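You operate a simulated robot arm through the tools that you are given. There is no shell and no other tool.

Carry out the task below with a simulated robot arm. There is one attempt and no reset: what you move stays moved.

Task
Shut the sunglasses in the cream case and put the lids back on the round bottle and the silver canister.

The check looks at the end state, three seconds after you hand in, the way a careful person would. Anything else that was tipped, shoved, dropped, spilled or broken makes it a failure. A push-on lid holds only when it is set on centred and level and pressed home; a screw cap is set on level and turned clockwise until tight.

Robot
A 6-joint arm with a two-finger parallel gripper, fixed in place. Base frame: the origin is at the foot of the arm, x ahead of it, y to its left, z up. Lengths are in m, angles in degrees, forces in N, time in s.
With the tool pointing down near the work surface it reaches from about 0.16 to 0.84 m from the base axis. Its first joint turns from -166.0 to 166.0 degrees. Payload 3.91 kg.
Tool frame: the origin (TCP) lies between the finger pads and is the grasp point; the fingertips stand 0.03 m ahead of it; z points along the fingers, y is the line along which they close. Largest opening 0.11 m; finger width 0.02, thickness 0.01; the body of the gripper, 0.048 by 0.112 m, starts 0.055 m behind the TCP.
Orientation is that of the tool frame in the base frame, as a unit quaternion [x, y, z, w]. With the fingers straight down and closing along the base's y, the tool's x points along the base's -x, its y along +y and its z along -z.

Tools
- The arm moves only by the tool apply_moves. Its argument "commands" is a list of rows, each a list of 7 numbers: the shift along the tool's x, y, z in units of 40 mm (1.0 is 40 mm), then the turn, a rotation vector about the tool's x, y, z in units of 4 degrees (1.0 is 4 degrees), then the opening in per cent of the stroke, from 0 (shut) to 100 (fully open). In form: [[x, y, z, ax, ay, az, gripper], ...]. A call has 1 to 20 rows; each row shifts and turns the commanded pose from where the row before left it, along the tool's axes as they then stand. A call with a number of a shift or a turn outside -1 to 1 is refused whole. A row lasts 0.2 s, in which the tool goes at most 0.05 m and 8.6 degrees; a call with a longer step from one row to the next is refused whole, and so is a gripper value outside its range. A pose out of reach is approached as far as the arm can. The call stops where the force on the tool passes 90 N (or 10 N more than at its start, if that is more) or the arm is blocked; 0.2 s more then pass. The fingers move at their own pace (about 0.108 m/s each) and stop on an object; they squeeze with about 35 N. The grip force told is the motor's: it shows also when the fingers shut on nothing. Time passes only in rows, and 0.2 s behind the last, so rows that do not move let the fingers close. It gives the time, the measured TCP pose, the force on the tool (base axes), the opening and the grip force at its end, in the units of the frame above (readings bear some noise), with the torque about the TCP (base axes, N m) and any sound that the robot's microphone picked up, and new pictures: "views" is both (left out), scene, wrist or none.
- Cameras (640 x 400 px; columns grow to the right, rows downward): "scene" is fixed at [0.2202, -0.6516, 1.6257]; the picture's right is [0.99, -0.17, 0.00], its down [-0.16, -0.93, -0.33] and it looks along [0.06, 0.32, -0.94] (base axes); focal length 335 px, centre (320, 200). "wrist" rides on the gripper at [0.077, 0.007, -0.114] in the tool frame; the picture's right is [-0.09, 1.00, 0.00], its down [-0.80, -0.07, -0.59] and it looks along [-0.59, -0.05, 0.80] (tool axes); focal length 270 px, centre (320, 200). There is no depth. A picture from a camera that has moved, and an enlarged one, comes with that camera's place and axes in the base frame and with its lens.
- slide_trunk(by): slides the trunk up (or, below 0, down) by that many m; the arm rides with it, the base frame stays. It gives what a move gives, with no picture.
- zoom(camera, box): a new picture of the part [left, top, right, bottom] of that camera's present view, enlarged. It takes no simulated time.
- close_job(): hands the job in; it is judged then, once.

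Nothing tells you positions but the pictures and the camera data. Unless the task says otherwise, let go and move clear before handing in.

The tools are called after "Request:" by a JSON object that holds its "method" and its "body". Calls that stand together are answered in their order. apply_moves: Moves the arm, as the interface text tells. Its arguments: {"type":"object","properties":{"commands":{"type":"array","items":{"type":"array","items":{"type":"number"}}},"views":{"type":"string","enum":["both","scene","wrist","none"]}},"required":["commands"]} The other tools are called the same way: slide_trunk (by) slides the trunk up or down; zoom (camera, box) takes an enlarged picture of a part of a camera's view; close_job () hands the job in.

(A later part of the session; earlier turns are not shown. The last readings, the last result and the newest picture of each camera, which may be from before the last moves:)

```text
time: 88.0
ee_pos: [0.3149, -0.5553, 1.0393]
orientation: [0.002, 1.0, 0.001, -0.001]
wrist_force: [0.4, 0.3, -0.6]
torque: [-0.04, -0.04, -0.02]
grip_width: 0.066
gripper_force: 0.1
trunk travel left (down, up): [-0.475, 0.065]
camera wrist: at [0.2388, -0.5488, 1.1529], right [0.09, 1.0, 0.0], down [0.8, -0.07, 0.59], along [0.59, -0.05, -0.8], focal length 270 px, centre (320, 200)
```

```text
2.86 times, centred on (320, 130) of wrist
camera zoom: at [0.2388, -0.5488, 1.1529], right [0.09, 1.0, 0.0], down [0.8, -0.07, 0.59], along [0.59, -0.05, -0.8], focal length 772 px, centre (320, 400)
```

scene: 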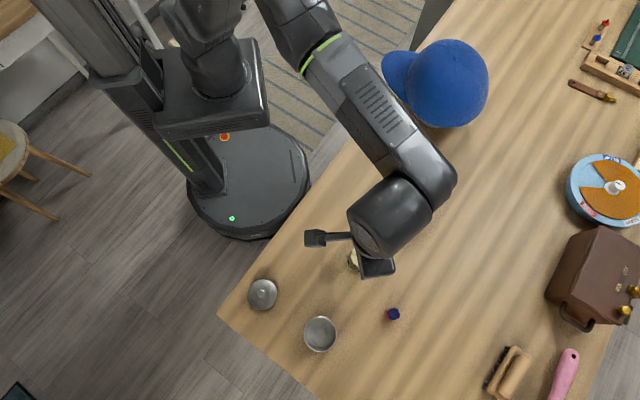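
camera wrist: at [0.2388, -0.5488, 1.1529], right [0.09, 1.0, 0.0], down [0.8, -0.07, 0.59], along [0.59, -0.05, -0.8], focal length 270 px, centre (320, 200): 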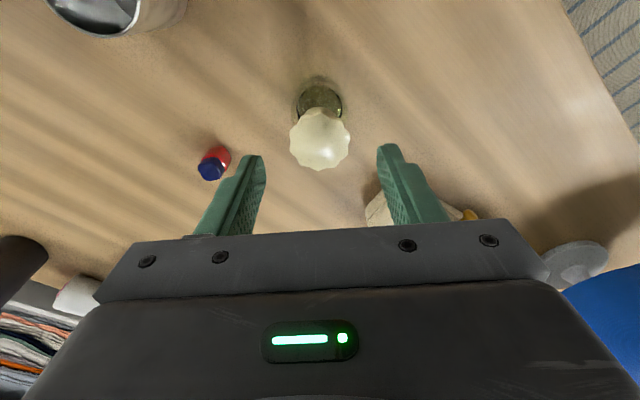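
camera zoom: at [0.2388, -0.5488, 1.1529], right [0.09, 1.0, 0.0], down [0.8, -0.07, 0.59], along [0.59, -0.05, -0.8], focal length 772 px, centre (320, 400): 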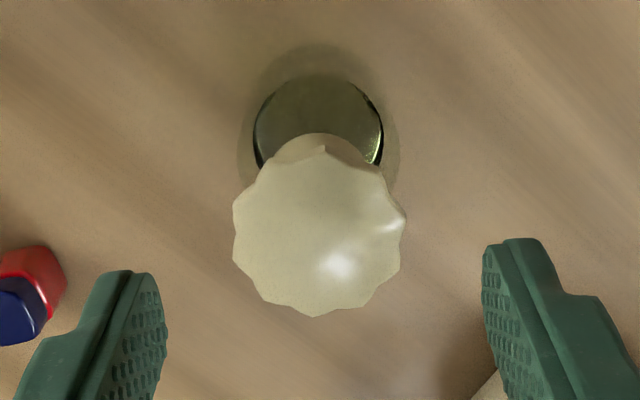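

The cap sits level on the bottle. Now the canister lid: I'll move over it at about (0.107, -0.587) for a close look.

Request:
{"method": "apply_moves", "body": {"commands": [[0.867, -0.133, 0, 0, 0, 0, 60], [0.867, -0.133, 0, 0, 0, 0, 60], [0.867, -0.133, 0, 0, 0, 0, 50], [0.867, -0.133, 0, 0, 0, 0, 45], [0.867, -0.133, 0, 0, 0, 0, 45], [0.867, -0.133, 0, 0, 0, 0, 45], [0, 0, 0, 0, 0, 0, 45]], "views": "both"}}

Request:
{"method": "zoom", "body": {"camera": "wrist", "box": [220, 40, 420, 200]}}

Request:
{"method": "zoom", "body": {"camera": "scene", "box": [330, 220, 430, 320]}}

```text
time: 89.6
ee_pos: [0.1083, -0.586, 1.0374]
orientation: [0.001, 1.0, 0.001, 0.0]
wrist_force: [0.5, 0.5, -0.8]
torque: [0.01, 0.0, 0.02]
grip_width: 0.0495
gripper_force: 0.1
trunk travel left (down, up): [-0.475, 0.065]
camera wrist: at [0.0325, -0.5803, 1.1531], right [0.09, 1.0, 0.0], down [0.8, -0.07, 0.59], along [0.59, -0.05, -0.8], focal length 270 px, centre (320, 200)
```

scene: 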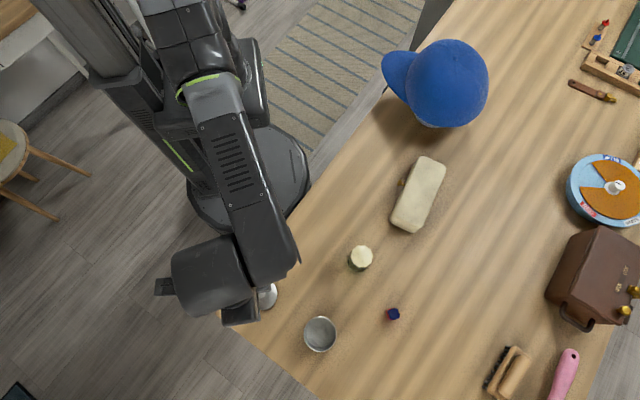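
wrist: 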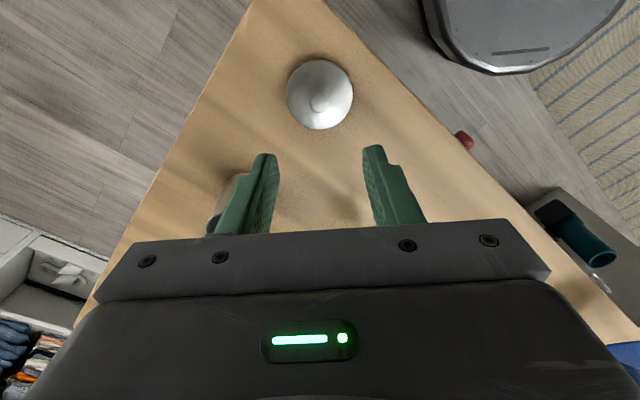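

```text
2.50 times, centred on (320, 120) of wrist
camera zoom: at [0.0325, -0.5803, 1.1531], right [0.09, 1.0, 0.0], down [0.8, -0.07, 0.59], along [0.59, -0.05, -0.8], focal length 676 px, centre (320, 400)
```

zoom: 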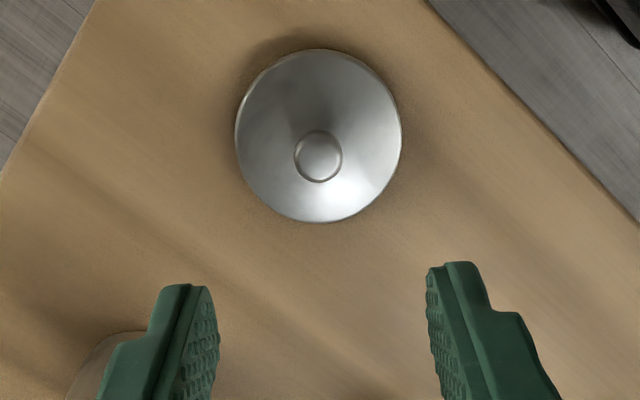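

```text
4.00 times, centred on (380, 270) of scene
camera zoom: at [0.2202, -0.6516, 1.6257], right [0.99, -0.17, 0.0], down [-0.16, -0.93, -0.33], along [0.06, 0.32, -0.94], focal length 1339 px, centre (80, -80)
```

zoom: 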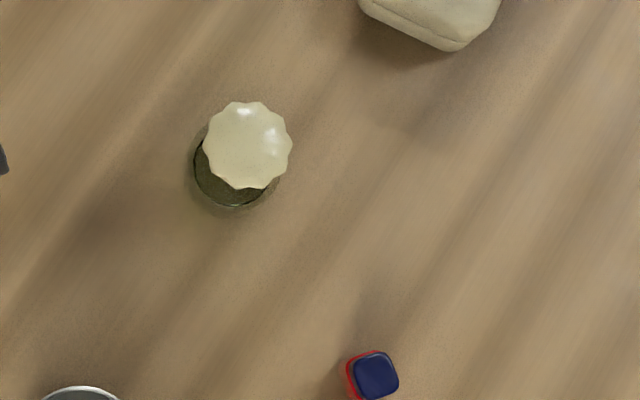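

The bottle is properly capped. The lid's knob is at (0.105, -0.586). I'll go down close above it for a look before gripping.

Request:
{"method": "apply_moves", "body": {"commands": [[0.0825, 0.005, 0, 0, 0, 0, 45], [0, 0, 0.85, 0, 0, 0, 45], [0, 0, 0.85, 0, 0, 0, 40], [0, 0, 0.85, 0, 0, 0, 36], [0, 0, 0, 0, 0, 0, 36]], "views": "wrist"}}

Request:
{"method": "zoom", "body": {"camera": "wrist", "box": [240, 80, 400, 220]}}

```text
time: 90.8
ee_pos: [0.1065, -0.5869, 0.9351]
orientation: [0.002, 1.0, 0.001, 0.0]
wrist_force: [0.6, 0.4, -1.2]
torque: [0.0, -0.01, 0.0]
grip_width: 0.0395
gripper_force: 0.0
trunk travel left (down, up): [-0.475, 0.065]
camera wrist: at [0.0288, -0.5804, 1.0505], right [0.09, 1.0, 0.0], down [0.8, -0.07, 0.59], along [0.59, -0.05, -0.8], focal length 270 px, centre (320, 200)
```

wrist: 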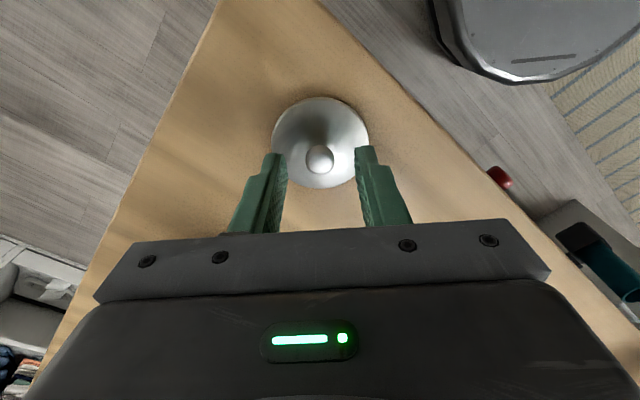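

```text
2.86 times, centred on (320, 150) of wrist
camera zoom: at [0.0288, -0.5804, 1.0505], right [0.09, 1.0, 0.0], down [0.8, -0.07, 0.59], along [0.59, -0.05, -0.8], focal length 772 px, centre (320, 343)
```

zoom: 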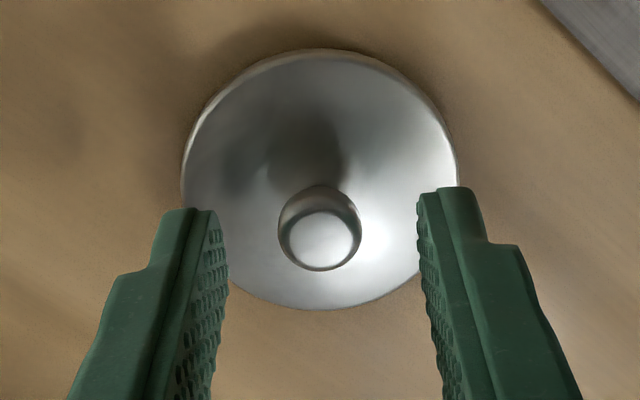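

Request:
{"method": "apply_moves", "body": {"commands": [[-0.075, 0, 0, 0, 0, 0, 36], [0, 0, 0.2, 0, 0, 0, 36], [0, 0, 0.12, 0, 0, 0, 36], [0, 0, 0, 0, 0, 0, 36]], "views": "wrist"}}

Request:
{"method": "zoom", "body": {"camera": "wrist", "box": [240, 80, 400, 220]}}

```text
time: 91.8
ee_pos: [0.1098, -0.586, 0.9228]
orientation: [0.001, 1.0, 0.001, 0.0]
wrist_force: [-0.8, -1.8, 0.5]
torque: [0.0, -0.01, 0.0]
grip_width: 0.0398
gripper_force: 0.1
trunk travel left (down, up): [-0.475, 0.065]
camera wrist: at [0.0326, -0.5802, 1.0379], right [0.09, 1.0, 0.0], down [0.8, -0.07, 0.59], along [0.59, -0.05, -0.8], focal length 270 px, centre (320, 200)
```

wrist: 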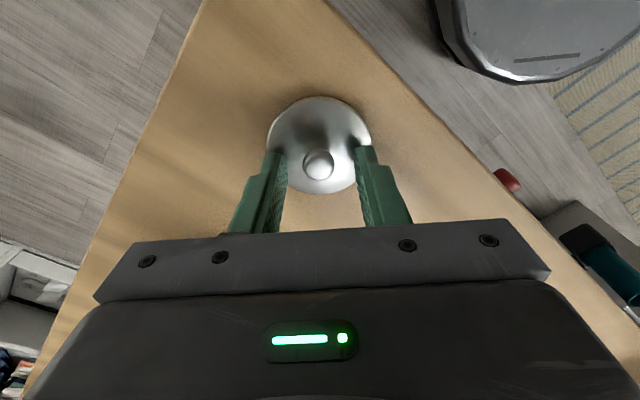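

```text
2.86 times, centred on (320, 150) of wrist
camera zoom: at [0.0326, -0.5802, 1.0379], right [0.09, 1.0, 0.0], down [0.8, -0.07, 0.59], along [0.59, -0.05, -0.8], focal length 772 px, centre (320, 343)
```

zoom: 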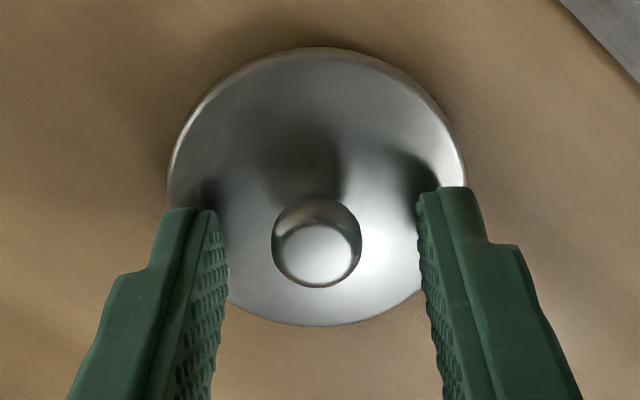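

Request:
{"method": "apply_moves", "body": {"commands": [[0, 0, 0, 0, 0, 0, 20], [0, 0, 0, 0, 0, 0, 5], [0, 0, 0, 0, 0, 0, 5], [0, 0, -0.15, 0, 0, 0, 5], [0, 0, -0.5, 0, 0, 0, 5], [0, 0, 0, 0, 0, 0, 5]], "views": "wrist"}}

Request:
{"method": "zoom", "body": {"camera": "wrist", "box": [240, 80, 400, 220]}}

```text
time: 93.2
ee_pos: [0.1086, -0.5865, 0.9502]
orientation: [0.001, 1.0, 0.001, 0.0]
wrist_force: [0.2, -0.2, 0.3]
torque: [-0.03, 0.05, -0.01]
grip_width: 0.0156
gripper_force: 35.2
trunk travel left (down, up): [-0.475, 0.065]
camera wrist: at [0.0323, -0.5799, 1.0643], right [0.09, 1.0, 0.0], down [0.8, -0.07, 0.59], along [0.59, -0.05, -0.8], focal length 270 px, centre (320, 200)
```

wrist: 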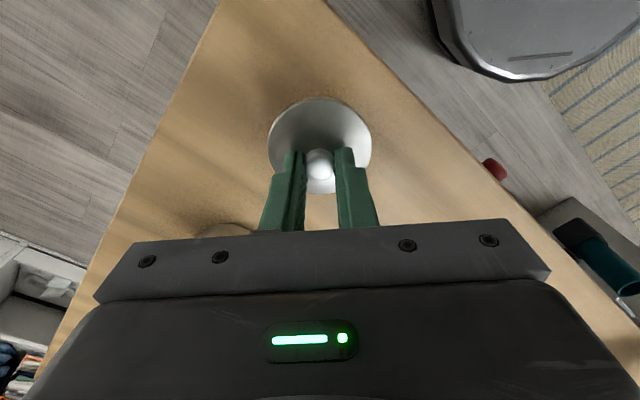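

```text
2.86 times, centred on (320, 150) of wrist
camera zoom: at [0.0323, -0.5799, 1.0643], right [0.09, 1.0, 0.0], down [0.8, -0.07, 0.59], along [0.59, -0.05, -0.8], focal length 772 px, centre (320, 343)
```

zoom: 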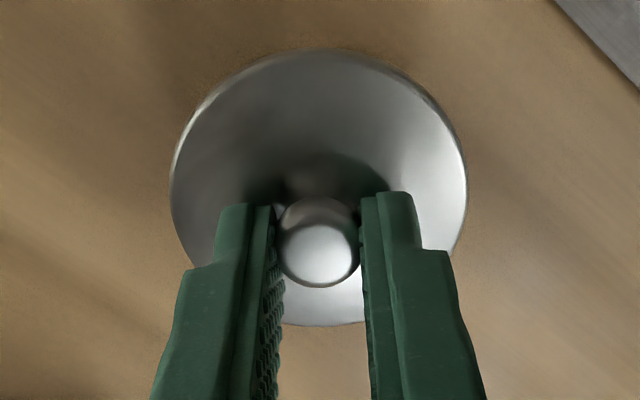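

The lid is held level by its knob. I'll raise it and hover beside the canister to measure the rim.

Request:
{"method": "apply_moves", "body": {"commands": [[0, 0, -0.94, 0, 0, 0, 5], [0, 0, -0.94, 0, 0, 0, 5], [0, 0, -0.94, 0, 0, 0, 5], [0, 0, -0.94, 0, 0, 0, 5], [-0.944, -0.597, 0, 0, 0, 0, 5], [-0.944, -0.597, 0, 0, 0, 0, 5], [-0.944, -0.597, 0, 0, 0, 0, 5], [-0.944, -0.597, 0, 0, 0, 0, 5], [0, 0, 0, 0, 0, 0, 5]], "views": "both"}}

Request:
{"method": "zoom", "body": {"camera": "wrist", "box": [250, 0, 390, 110]}}

Request:
{"method": "zoom", "body": {"camera": "wrist", "box": [250, 80, 390, 210]}}

```text
time: 95.2
ee_pos: [0.2568, -0.6824, 1.1009]
orientation: [0.002, 1.0, 0.0, 0.0]
wrist_force: [0.9, 0.0, 0.3]
torque: [0.03, 0.0, 0.03]
grip_width: 0.0158
gripper_force: 35.1
trunk travel left (down, up): [-0.475, 0.065]
camera wrist: at [0.1818, -0.6759, 1.2153], right [0.09, 1.0, 0.0], down [0.8, -0.07, 0.59], along [0.59, -0.05, -0.8], focal length 270 px, centre (320, 200)
```

scene: 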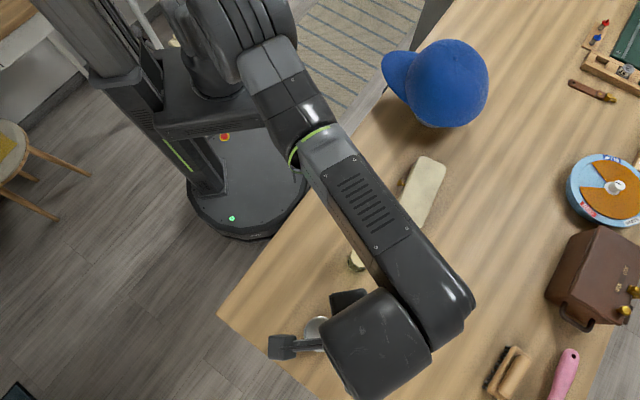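
wrist: 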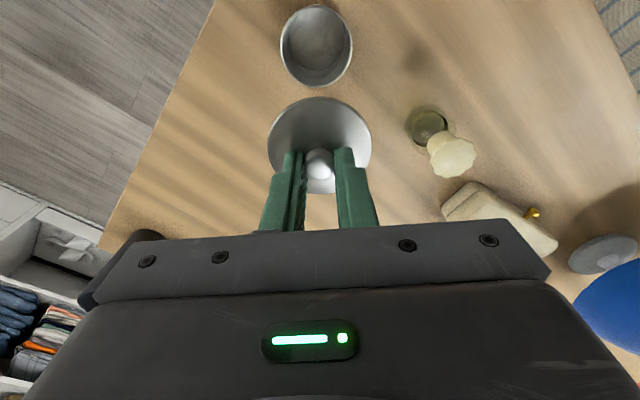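

```text
3.64 times, centred on (320, 55) of wrist
camera zoom: at [0.1818, -0.6759, 1.2153], right [0.09, 1.0, 0.0], down [0.8, -0.07, 0.59], along [0.59, -0.05, -0.8], focal length 983 px, centre (320, 727)
```

zoom: 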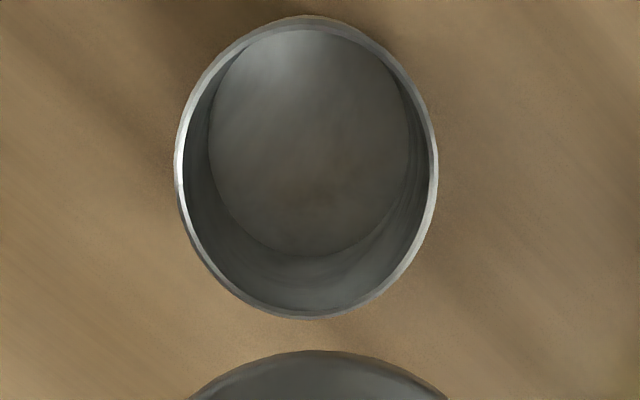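

```text
3.08 times, centred on (320, 145) of wrist
camera zoom: at [0.1818, -0.6759, 1.2153], right [0.09, 1.0, 0.0], down [0.8, -0.07, 0.59], along [0.59, -0.05, -0.8], focal length 832 px, centre (320, 369)
```

zoom: 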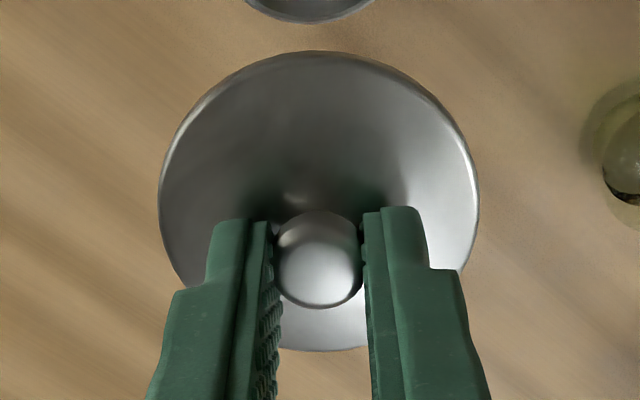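

Lid disc radius is about 31.7 mm and the canister rim radius about 31 mm, and the lid has an inner plug. Comparing views, the held lid's centre is about 4.7 mm from the TCP in tool x, so I need +38.8 mm in x. I'll move over the canister, stop just above the rim, and check.

Request:
{"method": "apply_moves", "body": {"commands": [[0.485, 0.01, 0, 0, 0, 0, 5], [0.485, 0.01, 0, 0, 0, 0, 5], [0, 0, 0.8, 0, 0, 0, 5], [0, 0, 0.8, 0, 0, 0, 5], [0, 0, 0.7, 0, 0, 0, 5], [0, 0, 0, 0, 0, 0, 5]], "views": "both"}}

Request:
{"method": "zoom", "body": {"camera": "wrist", "box": [250, 60, 390, 200]}}

Request:
{"method": "zoom", "body": {"camera": "scene", "box": [280, 290, 360, 360]}}

```text
time: 96.6
ee_pos: [0.2209, -0.6829, 1.0061]
orientation: [0.001, 1.0, 0.0, 0.0]
wrist_force: [-0.5, -0.7, -0.7]
torque: [0.01, -0.03, -0.02]
grip_width: 0.0156
gripper_force: 34.7
trunk travel left (down, up): [-0.475, 0.065]
camera wrist: at [0.1443, -0.6762, 1.1199], right [0.09, 1.0, 0.0], down [0.8, -0.07, 0.59], along [0.59, -0.05, -0.8], focal length 270 px, centre (320, 200)
```

scene: 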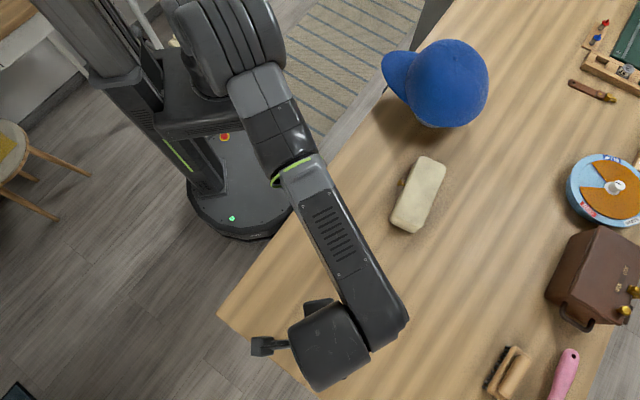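
wrist: 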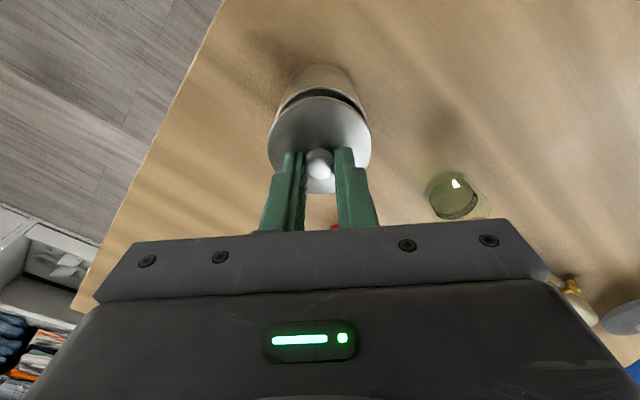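

```text
2.86 times, centred on (320, 130) of wrist
camera zoom: at [0.1443, -0.6762, 1.1199], right [0.09, 1.0, 0.0], down [0.8, -0.07, 0.59], along [0.59, -0.05, -0.8], focal length 772 px, centre (320, 400)
```

zoom: 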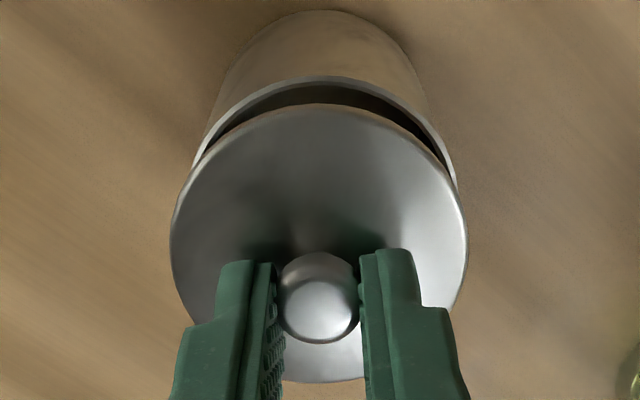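

```text
5.71 times, centred on (320, 325) of scene
camera zoom: at [0.2202, -0.6516, 1.6257], right [0.99, -0.17, 0.0], down [-0.16, -0.93, -0.33], along [0.06, 0.32, -0.94], focal length 1913 px, centre (320, -514)
```

zoom: 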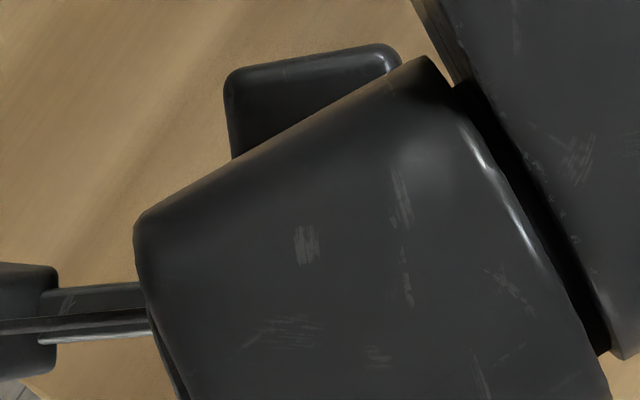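

The lid is nearly concentric over the rim, about 1.3 mm off in y. I'll correct that and lower slowly with force feedback.

Request:
{"method": "apply_moves", "body": {"commands": [[0.0125, 0.0325, 0, 0, 0, 0, 5], [0, 0, 0.15, 0, 0, 0, 5], [0, 0, 0, 0, 0, 0, 5]], "views": "wrist"}}

Request:
{"method": "zoom", "body": {"camera": "wrist", "box": [250, 60, 390, 200]}}

```text
time: 97.4
ee_pos: [0.2216, -0.6806, 1.0005]
orientation: [0.001, 1.0, 0.002, -0.001]
wrist_force: [1.3, 0.2, 0.2]
torque: [0.02, 0.02, 0.0]
grip_width: 0.0158
gripper_force: 35.1
trunk travel left (down, up): [-0.475, 0.065]
camera wrist: at [0.1441, -0.6744, 1.1146], right [0.09, 1.0, 0.0], down [0.8, -0.07, 0.59], along [0.59, -0.05, -0.8], focal length 270 px, centre (320, 200)
```

wrist: 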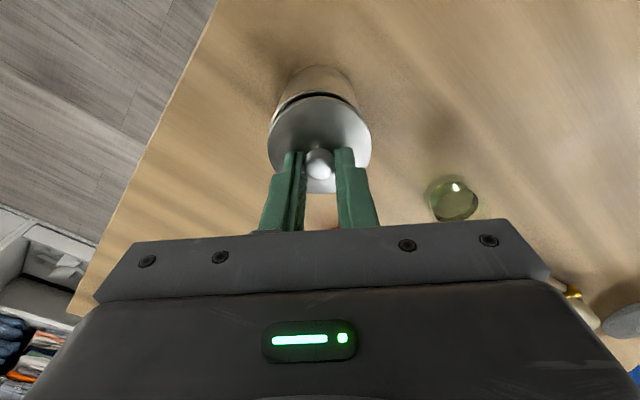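

```text
2.86 times, centred on (320, 130) of wrist
camera zoom: at [0.1441, -0.6744, 1.1146], right [0.09, 1.0, 0.0], down [0.8, -0.07, 0.59], along [0.59, -0.05, -0.8], focal length 772 px, centre (320, 400)
```

zoom: 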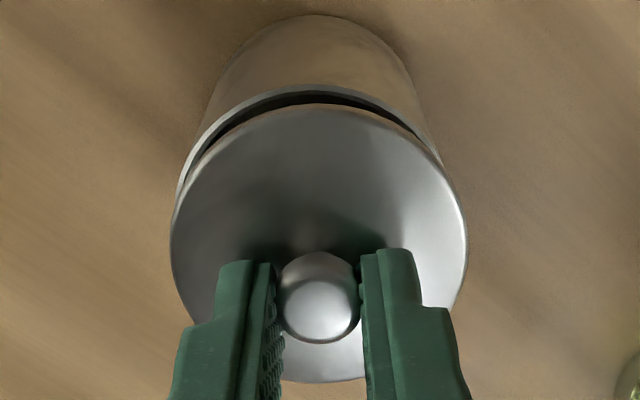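

Request:
{"method": "zoom", "body": {"camera": "wrist", "box": [260, 60, 380, 150]}}

```text
4.44 times, centred on (320, 105) of wrist
camera zoom: at [0.1441, -0.6744, 1.1146], right [0.09, 1.0, 0.0], down [0.8, -0.07, 0.59], along [0.59, -0.05, -0.8], focal length 1201 px, centre (320, 622)
```

zoom: 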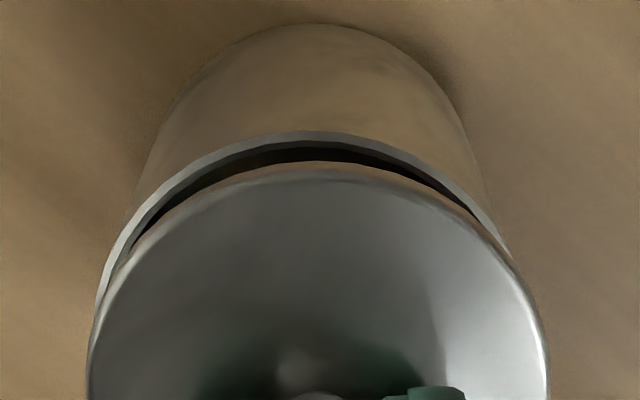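

Request:
{"method": "apply_moves", "body": {"commands": [[0.03, -0.0225, 0, 0, 0, 0, 5], [0, 0, 0.1, 0, 0, 0, 5], [0, 0, 0, 0, 0, 0, 5]], "views": "wrist"}}

Request:
{"method": "zoom", "body": {"camera": "wrist", "box": [260, 60, 380, 150]}}

```text
time: 98.2
ee_pos: [0.2199, -0.6816, 0.9973]
orientation: [0.002, 1.0, 0.0, -0.001]
wrist_force: [0.3, 0.5, -0.9]
torque: [-0.01, 0.05, 0.0]
grip_width: 0.0158
gripper_force: 35.3
trunk travel left (down, up): [-0.475, 0.065]
camera wrist: at [0.1431, -0.6749, 1.1112], right [0.09, 1.0, 0.0], down [0.8, -0.07, 0.59], along [0.59, -0.05, -0.8], focal length 270 px, centre (320, 200)
```

wrist: 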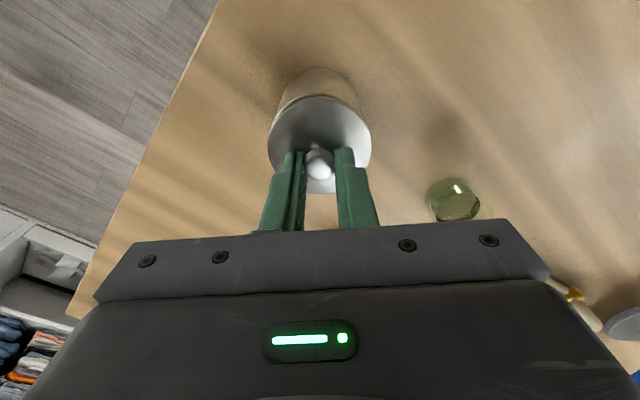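

```text
4.44 times, centred on (320, 105) of wrist
camera zoom: at [0.1431, -0.6749, 1.1112], right [0.09, 1.0, 0.0], down [0.8, -0.07, 0.59], along [0.59, -0.05, -0.8], focal length 1201 px, centre (320, 622)
```

zoom: 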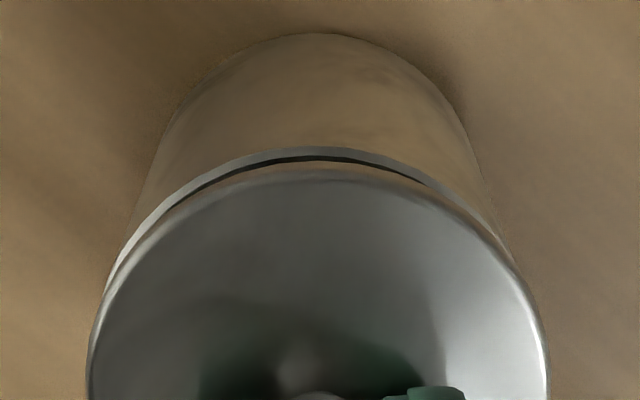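

Now the arcs look concentric. I'll lower in 2 mm steps watching the force.

Request:
{"method": "apply_moves", "body": {"commands": [[0, 0, 0.06, 0, 0, 0, 5], [0, 0, 0, 0, 0, 0, 5]], "views": "none"}}

Request:
{"method": "apply_moves", "body": {"commands": [[0, 0, 0.05, 0, 0, 0, 5], [0, 0, 0, 0, 0, 0, 5]], "views": "none"}}

Request:
{"method": "apply_moves", "body": {"commands": [[0, 0, 0.05, 0, 0, 0, 5], [0, 0, 0, 0, 0, 0, 5]], "views": "wrist"}}

Request:
{"method": "zoom", "body": {"camera": "wrist", "box": [260, 60, 380, 150]}}

```text
time: 98.8
ee_pos: [0.2193, -0.6808, 0.9946]
orientation: [0.001, 1.0, 0.001, -0.001]
wrist_force: [-1.1, -0.3, -0.5]
torque: [0.02, 0.04, 0.0]
grip_width: 0.0157
gripper_force: 34.6
trunk travel left (down, up): [-0.475, 0.065]
```

```text
time: 99.4
ee_pos: [0.2183, -0.6804, 0.9929]
orientation: [0.002, 1.0, 0.0, 0.001]
wrist_force: [0.1, 0.2, 2.3]
torque: [-0.01, -0.03, 0.0]
grip_width: 0.016
gripper_force: 35.1
trunk travel left (down, up): [-0.475, 0.065]
```

```text
time: 100.0
ee_pos: [0.2201, -0.6813, 0.9922]
orientation: [0.001, 1.0, -0.001, 0.001]
wrist_force: [-0.5, -1.1, 13.5]
torque: [0.0, -0.02, 0.06]
grip_width: 0.0162
gripper_force: 35.2
trunk travel left (down, up): [-0.475, 0.065]
camera wrist: at [0.1421, -0.6743, 1.1071], right [0.09, 1.0, 0.0], down [0.8, -0.07, 0.59], along [0.59, -0.06, -0.8], focal length 270 px, centre (320, 200)
```

wrist: 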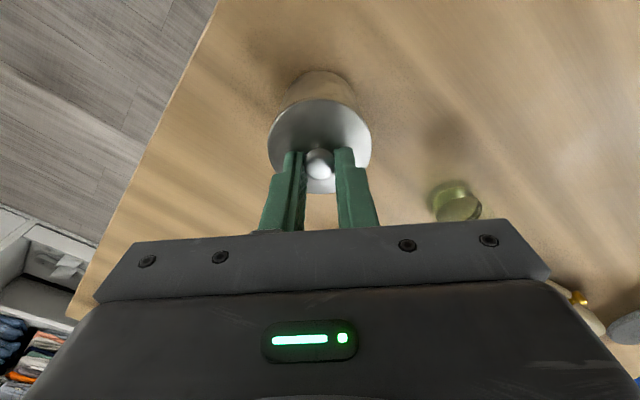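

```text
4.44 times, centred on (320, 105) of wrist
camera zoom: at [0.1421, -0.6743, 1.1071], right [0.09, 1.0, 0.0], down [0.8, -0.07, 0.59], along [0.59, -0.06, -0.8], focal length 1201 px, centre (320, 622)
```

zoom: 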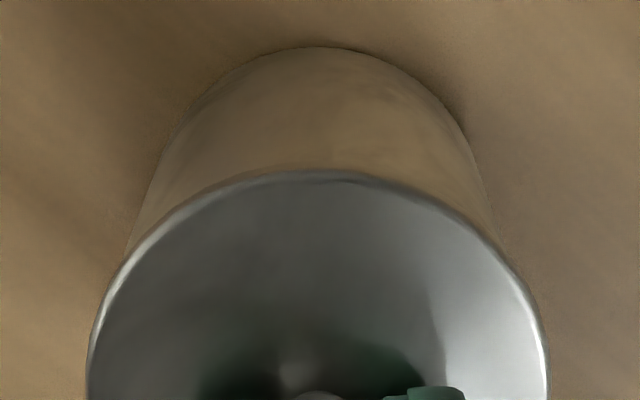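

Request:
{"method": "apply_moves", "body": {"commands": [[0, 0, 0.05, 0, 0, 0, 5], [0, 0, 0, 0, 0, 0, 5]], "views": "none"}}

```text
time: 100.6
ee_pos: [0.2178, -0.6811, 0.9928]
orientation: [0.001, 1.0, -0.002, 0.0]
wrist_force: [1.4, -4.8, 31.6]
torque: [-0.05, 0.02, 0.1]
grip_width: 0.0159
gripper_force: 34.9
trunk travel left (down, up): [-0.475, 0.065]
```

Request:
{"method": "apply_moves", "body": {"commands": [[0, 0, -0.05, 0, 0, 0, 5], [0, 0, 0, 0, 0, 0, 5]], "views": "both"}}

Request:
{"method": "zoom", "body": {"camera": "wrist", "box": [250, 60, 390, 200]}}

Request:
{"method": "zoom", "body": {"camera": "wrist", "box": [260, 60, 380, 150]}}

```text
time: 101.2
ee_pos: [0.2189, -0.6812, 0.9929]
orientation: [0.002, 1.0, -0.001, 0.0]
wrist_force: [3.7, -6.2, 29.8]
torque: [-0.18, -0.09, 0.08]
grip_width: 0.0162
gripper_force: 34.8
trunk travel left (down, up): [-0.475, 0.065]
camera wrist: at [0.142, -0.674, 1.1069], right [0.09, 1.0, 0.0], down [0.8, -0.07, 0.59], along [0.59, -0.06, -0.8], focal length 270 px, centre (320, 200)
```

scene: 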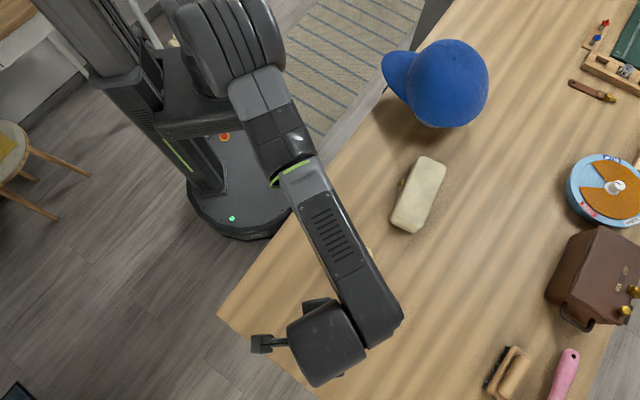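
wrist: 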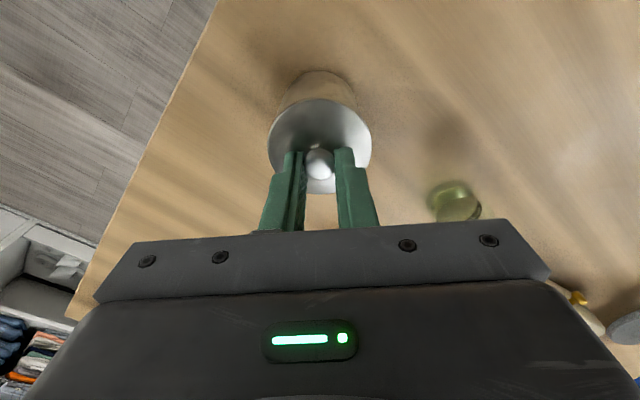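

```text
2.86 times, centred on (320, 130) of wrist
camera zoom: at [0.142, -0.674, 1.1069], right [0.09, 1.0, 0.0], down [0.8, -0.07, 0.59], along [0.59, -0.06, -0.8], focal length 772 px, centre (320, 400)
```

zoom: 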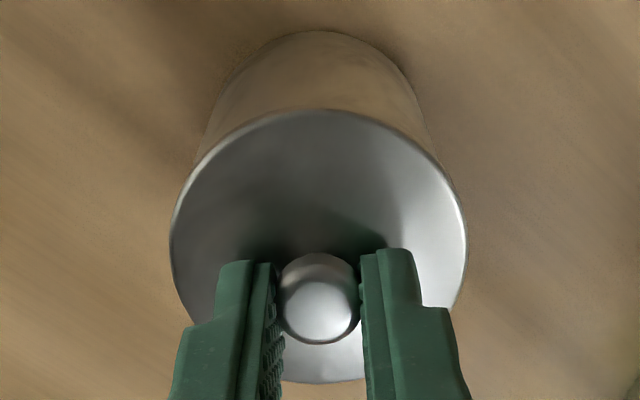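

```text
4.44 times, centred on (320, 105) of wrist
camera zoom: at [0.142, -0.674, 1.1069], right [0.09, 1.0, 0.0], down [0.8, -0.07, 0.59], along [0.59, -0.06, -0.8], focal length 1201 px, centre (320, 622)
```

zoom: 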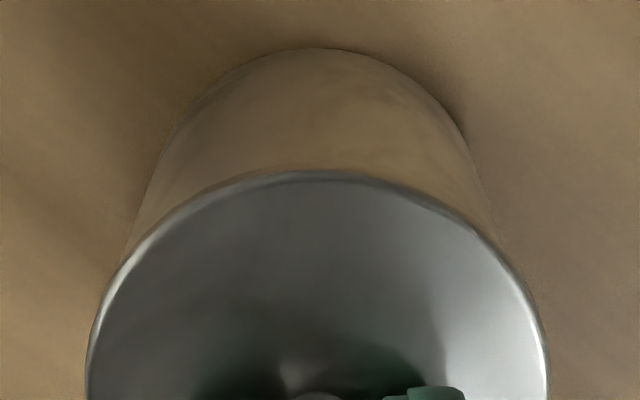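

Request:
{"method": "apply_moves", "body": {"commands": [[0, 0, -0.06, 0, 0, 0, 5], [0, 0, 0, 0, 0, 0, 5]], "views": "none"}}

Request:
{"method": "apply_moves", "body": {"commands": [[0, 0, 0, 0, 0, 0, 5]], "views": "wrist"}}

Request:
{"method": "zoom", "body": {"camera": "wrist", "box": [260, 60, 380, 150]}}

```text
time: 101.8
ee_pos: [0.2179, -0.6804, 0.9921]
orientation: [0.001, 1.0, 0.0, 0.001]
wrist_force: [2.9, -7.1, 16.9]
torque: [-0.28, -0.18, 0.06]
grip_width: 0.0158
gripper_force: 35.1
trunk travel left (down, up): [-0.475, 0.065]
```

```text
time: 102.2
ee_pos: [0.2179, -0.6801, 0.9924]
orientation: [0.002, 1.0, 0.001, 0.0]
wrist_force: [2.0, -4.8, 12.8]
torque: [-0.15, -0.07, 0.06]
grip_width: 0.0158
gripper_force: 34.5
trunk travel left (down, up): [-0.475, 0.065]
camera wrist: at [0.1419, -0.6744, 1.1069], right [0.09, 1.0, 0.0], down [0.8, -0.07, 0.59], along [0.59, -0.05, -0.8], focal length 270 px, centre (320, 200)
```

wrist: 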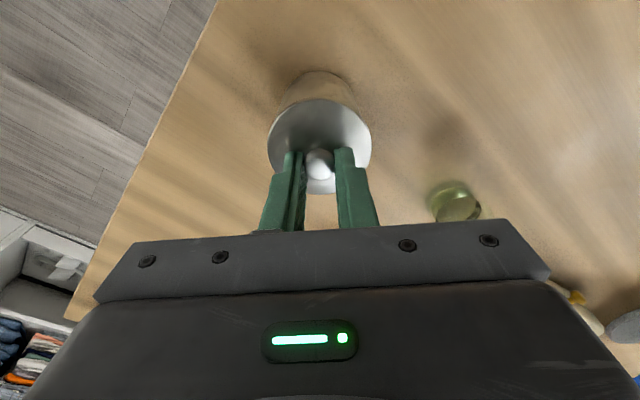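

```text
4.44 times, centred on (320, 105) of wrist
camera zoom: at [0.1419, -0.6744, 1.1069], right [0.09, 1.0, 0.0], down [0.8, -0.07, 0.59], along [0.59, -0.05, -0.8], focal length 1201 px, centre (320, 622)
```

zoom: 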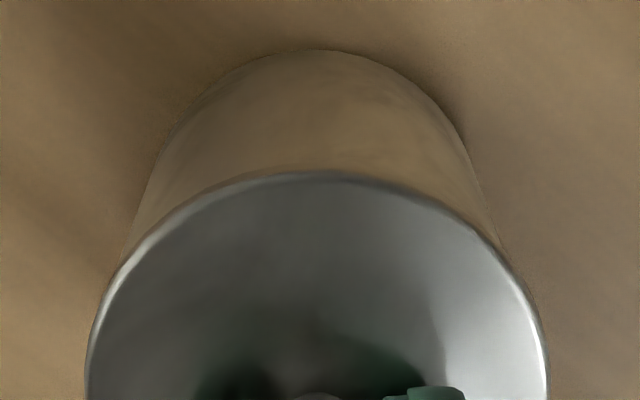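

Request:
{"method": "apply_moves", "body": {"commands": [[0, 0, -0.04, 0, 0, 0, 5], [0, 0, 0, 0, 0, 0, 5], [0, 0, 0, 0, 0, 0, 5]], "views": "none"}}

```text
time: 103.0
ee_pos: [0.218, -0.6815, 0.9936]
orientation: [0.002, 1.0, 0.002, -0.001]
wrist_force: [-0.2, 0.2, -0.1]
torque: [-0.01, -0.01, 0.01]
grip_width: 0.016
gripper_force: 35.2
trunk travel left (down, up): [-0.475, 0.065]
```

Zero force now. I'll release the lid to rest on the canister and look at it from the side.

Request:
{"method": "apply_moves", "body": {"commands": [[0, 0, 0, 0, 0, 0, 20], [0, 0, 0, 0, 0, 0, 36], [0, 0, -0.3, 0, 0, 0, 36], [0, 0, -0.7, 0, 0, 0, 36]], "views": "both"}}

Request:
{"method": "zoom", "body": {"camera": "wrist", "box": [240, 40, 400, 180]}}

```text
time: 104.0
ee_pos: [0.2178, -0.6822, 1.0359]
orientation: [0.001, 1.0, 0.0, 0.0]
wrist_force: [0.0, -0.4, 0.8]
torque: [-0.01, 0.01, 0.03]
grip_width: 0.0397
gripper_force: 0.0
trunk travel left (down, up): [-0.475, 0.065]
camera wrist: at [0.1422, -0.6746, 1.1497], right [0.09, 1.0, 0.0], down [0.8, -0.07, 0.59], along [0.59, -0.05, -0.8], focal length 270 px, centre (320, 200)
```

scene: 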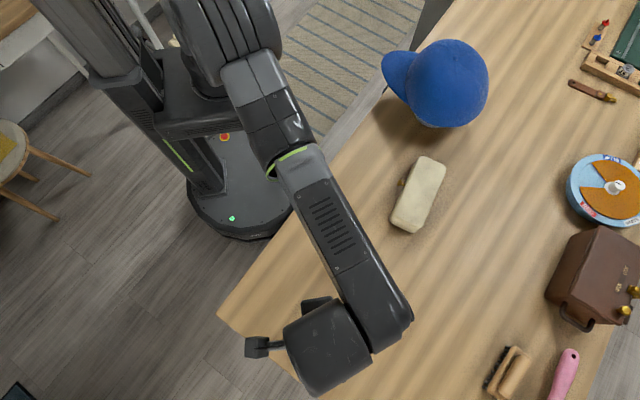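
wrist: 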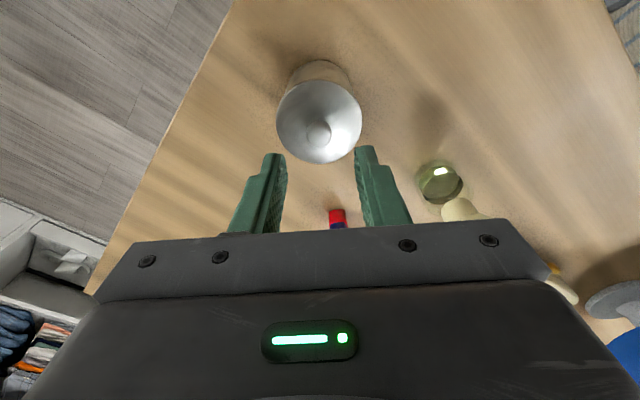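

```text
2.86 times, centred on (320, 110) of wrist
camera zoom: at [0.1422, -0.6746, 1.1497], right [0.09, 1.0, 0.0], down [0.8, -0.07, 0.59], along [0.59, -0.05, -0.8], focal length 772 px, centre (320, 457)
```

zoom: 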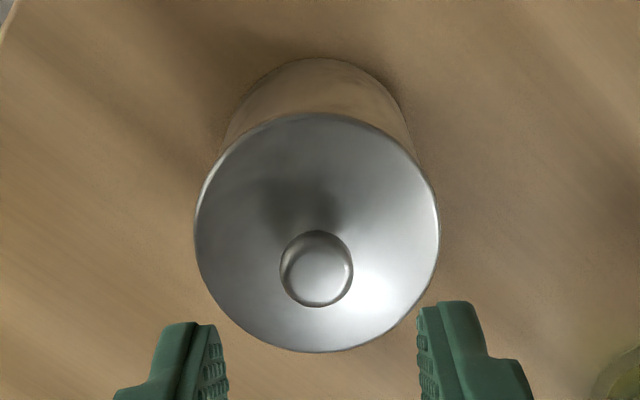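

Request:
{"method": "apply_moves", "body": {"commands": [[0, 0, -0.3, 0, 0, 0, 36], [0.98, 0, 0, 0, 0, 0, 36], [0.98, 0, 0, 0, 0, 0, 36], [0.98, 0, 0, 0, 0, 0, 36], [0.98, 0, 0.3, 0, 0, 0, 36], [0, 0, 0.4, 0, -1, 0, 36], [0, 0, 0, 0, -1, 0, 36], [0, 0, 0, 0, -1, 0, 36], [0, 0, 0, 0, -1, 0, 36], [0, 0, 0, 0, -1, 0, 36], [0, 0, 0, 0, -1, 0, 36], [0, 0, 0, 0, -1, 0, 36], [0, 0, 0, 0, -1, 0, 36]], "views": "both"}}

Request:
{"method": "zoom", "body": {"camera": "wrist", "box": [240, 100, 400, 240]}}

Request:
{"method": "zoom", "body": {"camera": "scene", "box": [280, 290, 370, 370]}}

```text
time: 106.8
ee_pos: [0.062, -0.6805, 1.0178]
orientation: [0.002, 0.961, 0.0, 0.276]
wrist_force: [-0.7, 0.5, 0.7]
torque: [0.02, 0.0, 0.02]
grip_width: 0.0397
gripper_force: 0.2
trunk travel left (down, up): [-0.475, 0.065]
camera wrist: at [-0.0638, -0.6743, 1.0744], right [0.08, 1.0, 0.05], down [0.36, -0.07, 0.93], along [0.93, -0.05, -0.37], focal length 270 px, centre (320, 200)
```

scene: 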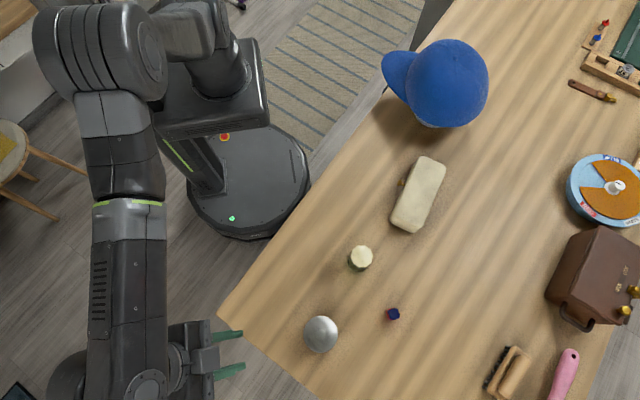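
wrist: 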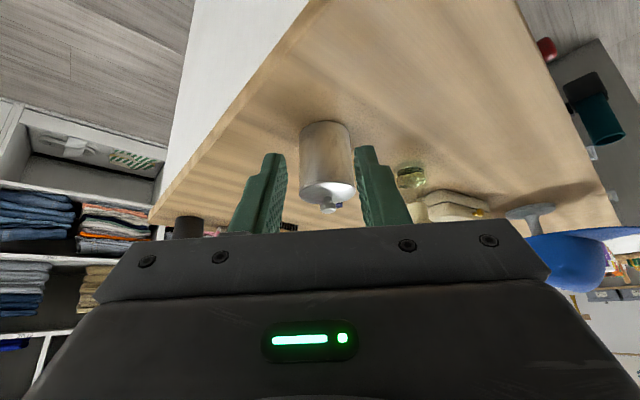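

```text
2.86 times, centred on (320, 170) of wrist
camera zoom: at [-0.0638, -0.6743, 1.0744], right [0.08, 1.0, 0.05], down [0.36, -0.07, 0.93], along [0.93, -0.05, -0.37], focal length 772 px, centre (320, 286)
```

zoom: 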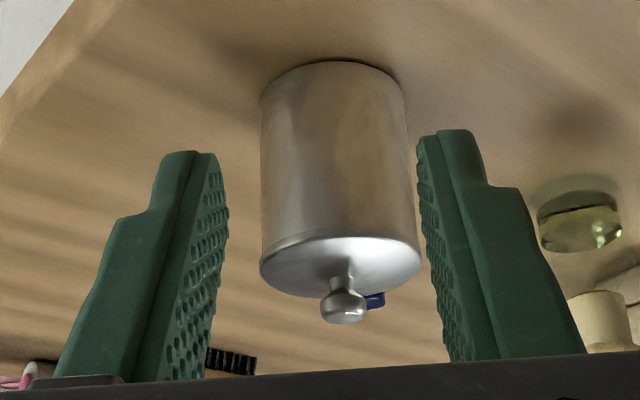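

```text
5.00 times, centred on (325, 330) of scene
camera zoom: at [0.2202, -0.6516, 1.6257], right [0.99, -0.17, 0.0], down [-0.16, -0.93, -0.33], along [0.06, 0.32, -0.94], focal length 1674 px, centre (295, -450)
```

zoom: 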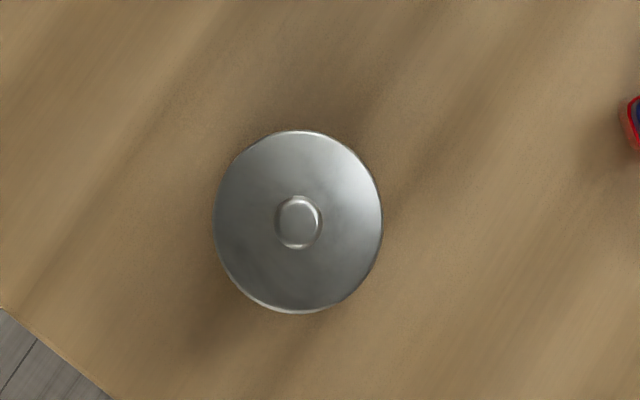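

Request:
{"method": "zoom", "body": {"camera": "wrist", "box": [290, 170, 370, 225]}}

Request:
{"method": "zoom", "body": {"camera": "wrist", "box": [390, 150, 500, 225]}}

```text
7.27 times, centred on (330, 198) of wrist
camera zoom: at [-0.0638, -0.6743, 1.0744], right [0.08, 1.0, 0.05], down [0.36, -0.07, 0.93], along [0.93, -0.05, -0.37], focal length 1966 px, centre (247, 218)
```

zoom: 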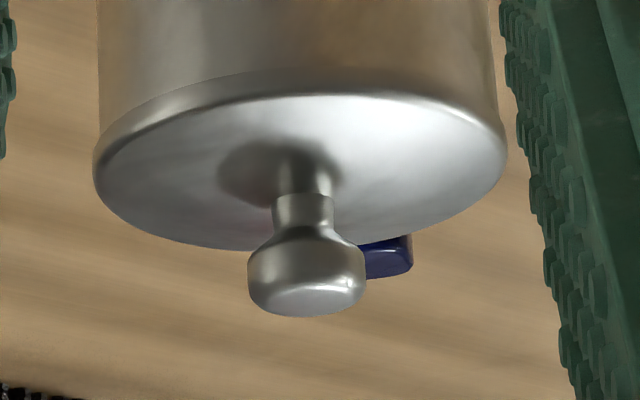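

```text
5.33 times, centred on (445, 188) of wrist
camera zoom: at [-0.0638, -0.6743, 1.0744], right [0.08, 1.0, 0.05], down [0.36, -0.07, 0.93], along [0.93, -0.05, -0.37], focal length 1442 px, centre (-347, 267)
```

zoom: 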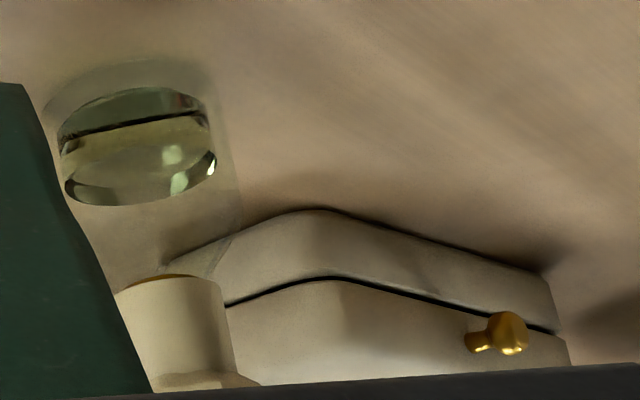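

The lid sits flush on the canister, but I heard no snap. I'll press it home with closed fingers centred on the knob, levelling the tool and going above it first.

Request:
{"method": "apply_moves", "body": {"commands": [[0, 0, 0, 0, 1, 0, 20], [0, 0, 0, 0, 1, 0, 0], [0, 0, 0, 0, 1, 0, 0], [0, 0, 0, 0, 1, 0, 0], [0, 0, 0, 0, 1, 0, 0], [0, 0, 0, 0, 1, 0, 0], [0, 0, 0, 0, 1, 0, 0], [0, 0, 0, 0, 1, 0, 0], [0, 0, -0.9, 0, 0, 0, 0], [-0.944, -0.02, 0, 0, 0, 0, 0], [-0.944, 0, 0, 0, 0, 0, 0], [-0.944, 0, 0, 0, 0, 0, 0], [-0.944, 0, 0, 0, 0, 0, 0], [0, 0, 0, 0, 0, 0, 0]], "views": "wrist"}}

Request:
{"method": "zoom", "body": {"camera": "wrist", "box": [240, 60, 400, 200]}}

```text
time: 109.8
ee_pos: [0.2131, -0.6832, 1.0533]
orientation: [0.001, 1.0, 0.002, 0.0]
wrist_force: [0.4, -0.1, -0.3]
torque: [-0.03, 0.01, -0.03]
grip_width: 0.0
gripper_force: 35.0
trunk travel left (down, up): [-0.475, 0.065]
camera wrist: at [0.1362, -0.6772, 1.1683], right [0.09, 1.0, 0.0], down [0.8, -0.07, 0.59], along [0.59, -0.05, -0.8], focal length 270 px, centre (320, 200)
```

wrist: 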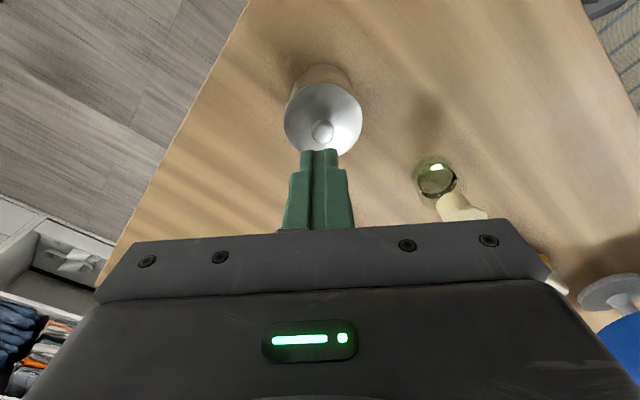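

```text
2.86 times, centred on (320, 130) of wrist
camera zoom: at [0.1362, -0.6772, 1.1683], right [0.09, 1.0, 0.0], down [0.8, -0.07, 0.59], along [0.59, -0.05, -0.8], focal length 772 px, centre (320, 400)
```

zoom: 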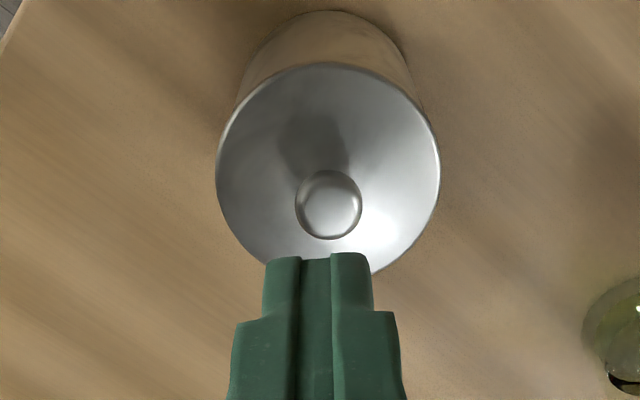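

Request:
{"method": "apply_moves", "body": {"commands": [[-0.015, 0.075, 0, 0, 0, 0, 0], [0, 0, 0.6, 0, 0, 0, 0], [0, 0, 0.2, 0, 0, 0, 0], [0, 0, 0, 0, 0, 0, 0]], "views": "wrist"}}

Request:
{"method": "zoom", "body": {"camera": "wrist", "box": [240, 60, 400, 200]}}

```text
time: 110.8
ee_pos: [0.2129, -0.6798, 1.022]
orientation: [0.001, 1.0, 0.001, 0.0]
wrist_force: [0.2, -0.7, 0.4]
torque: [0.02, -0.03, 0.0]
grip_width: 0.0
gripper_force: 34.9
trunk travel left (down, up): [-0.475, 0.065]
camera wrist: at [0.1362, -0.6736, 1.1365], right [0.09, 1.0, 0.0], down [0.8, -0.07, 0.59], along [0.59, -0.05, -0.8], focal length 270 px, centre (320, 200)
```

wrist: 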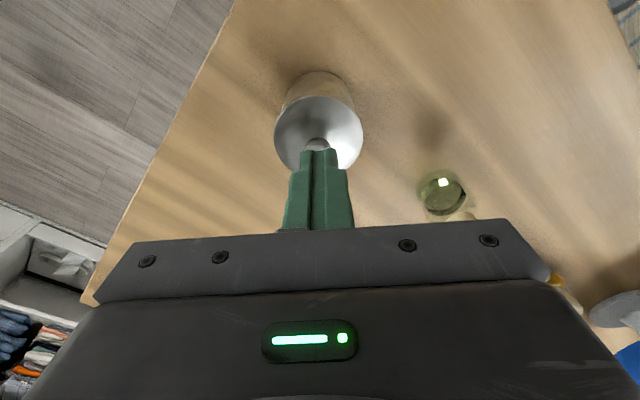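

```text
2.86 times, centred on (320, 130) of wrist
camera zoom: at [0.1362, -0.6736, 1.1365], right [0.09, 1.0, 0.0], down [0.8, -0.07, 0.59], along [0.59, -0.05, -0.8], focal length 772 px, centre (320, 400)
```

zoom: 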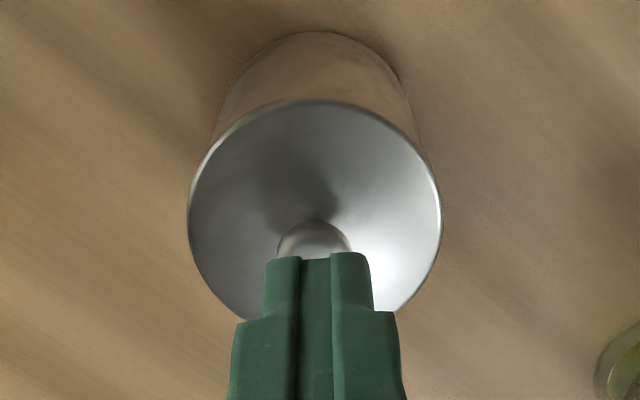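

Request:
{"method": "apply_moves", "body": {"commands": [[0, 0, 0.15, 0, 0, 0, 0], [0, 0, 0.05, 0, 0, 0, 0], [0, 0, 0, 0, 0, 0, 0]], "views": "none"}}

Request:
{"method": "apply_moves", "body": {"commands": [[0, 0, 0.05, 0, 0, 0, 0], [0, 0, 0.05, 0, 0, 0, 0], [0, 0, 0, 0, 0, 0, 0]], "views": "none"}}

```text
time: 111.6
ee_pos: [0.2131, -0.6797, 1.0141]
orientation: [0.002, 1.0, 0.0, 0.0]
wrist_force: [0.5, 0.5, -0.8]
torque: [0.0, 0.02, 0.01]
grip_width: 0.0
gripper_force: 35.3
trunk travel left (down, up): [-0.475, 0.065]
```

```text
time: 112.4
ee_pos: [0.2138, -0.6791, 1.0105]
orientation: [0.002, 1.0, 0.001, 0.0]
wrist_force: [-0.1, -0.3, -0.3]
torque: [-0.01, -0.01, -0.02]
grip_width: 0.0001
gripper_force: 35.2
trunk travel left (down, up): [-0.475, 0.065]
```

Request:
{"method": "apply_moves", "body": {"commands": [[0, 0, 0.05, 0, 0, 0, 0], [0, 0, 0.05, 0, 0, 0, 0], [0, 0, 0, 0, 0, 0, 0]], "views": "none"}}

Request:
{"method": "apply_moves", "body": {"commands": [[0, 0, 0.05, 0, 0, 0, 0], [0, 0, 0, 0, 0, 0, 0]], "views": "none"}}

```text
time: 113.2
ee_pos: [0.214, -0.6793, 1.0093]
orientation: [0.001, 1.0, 0.0, 0.0]
wrist_force: [0.8, -1.3, 7.1]
torque: [-0.07, -0.03, 0.01]
grip_width: 0.0
gripper_force: 35.2
trunk travel left (down, up): [-0.475, 0.065]
```

```text
time: 113.8
ee_pos: [0.2134, -0.6792, 1.0082]
orientation: [0.0, 1.0, -0.002, 0.0]
wrist_force: [2.5, -1.9, 22.5]
torque: [-0.11, -0.09, 0.02]
grip_width: 0.0002
gripper_force: 34.5
trunk travel left (down, up): [-0.475, 0.065]
```

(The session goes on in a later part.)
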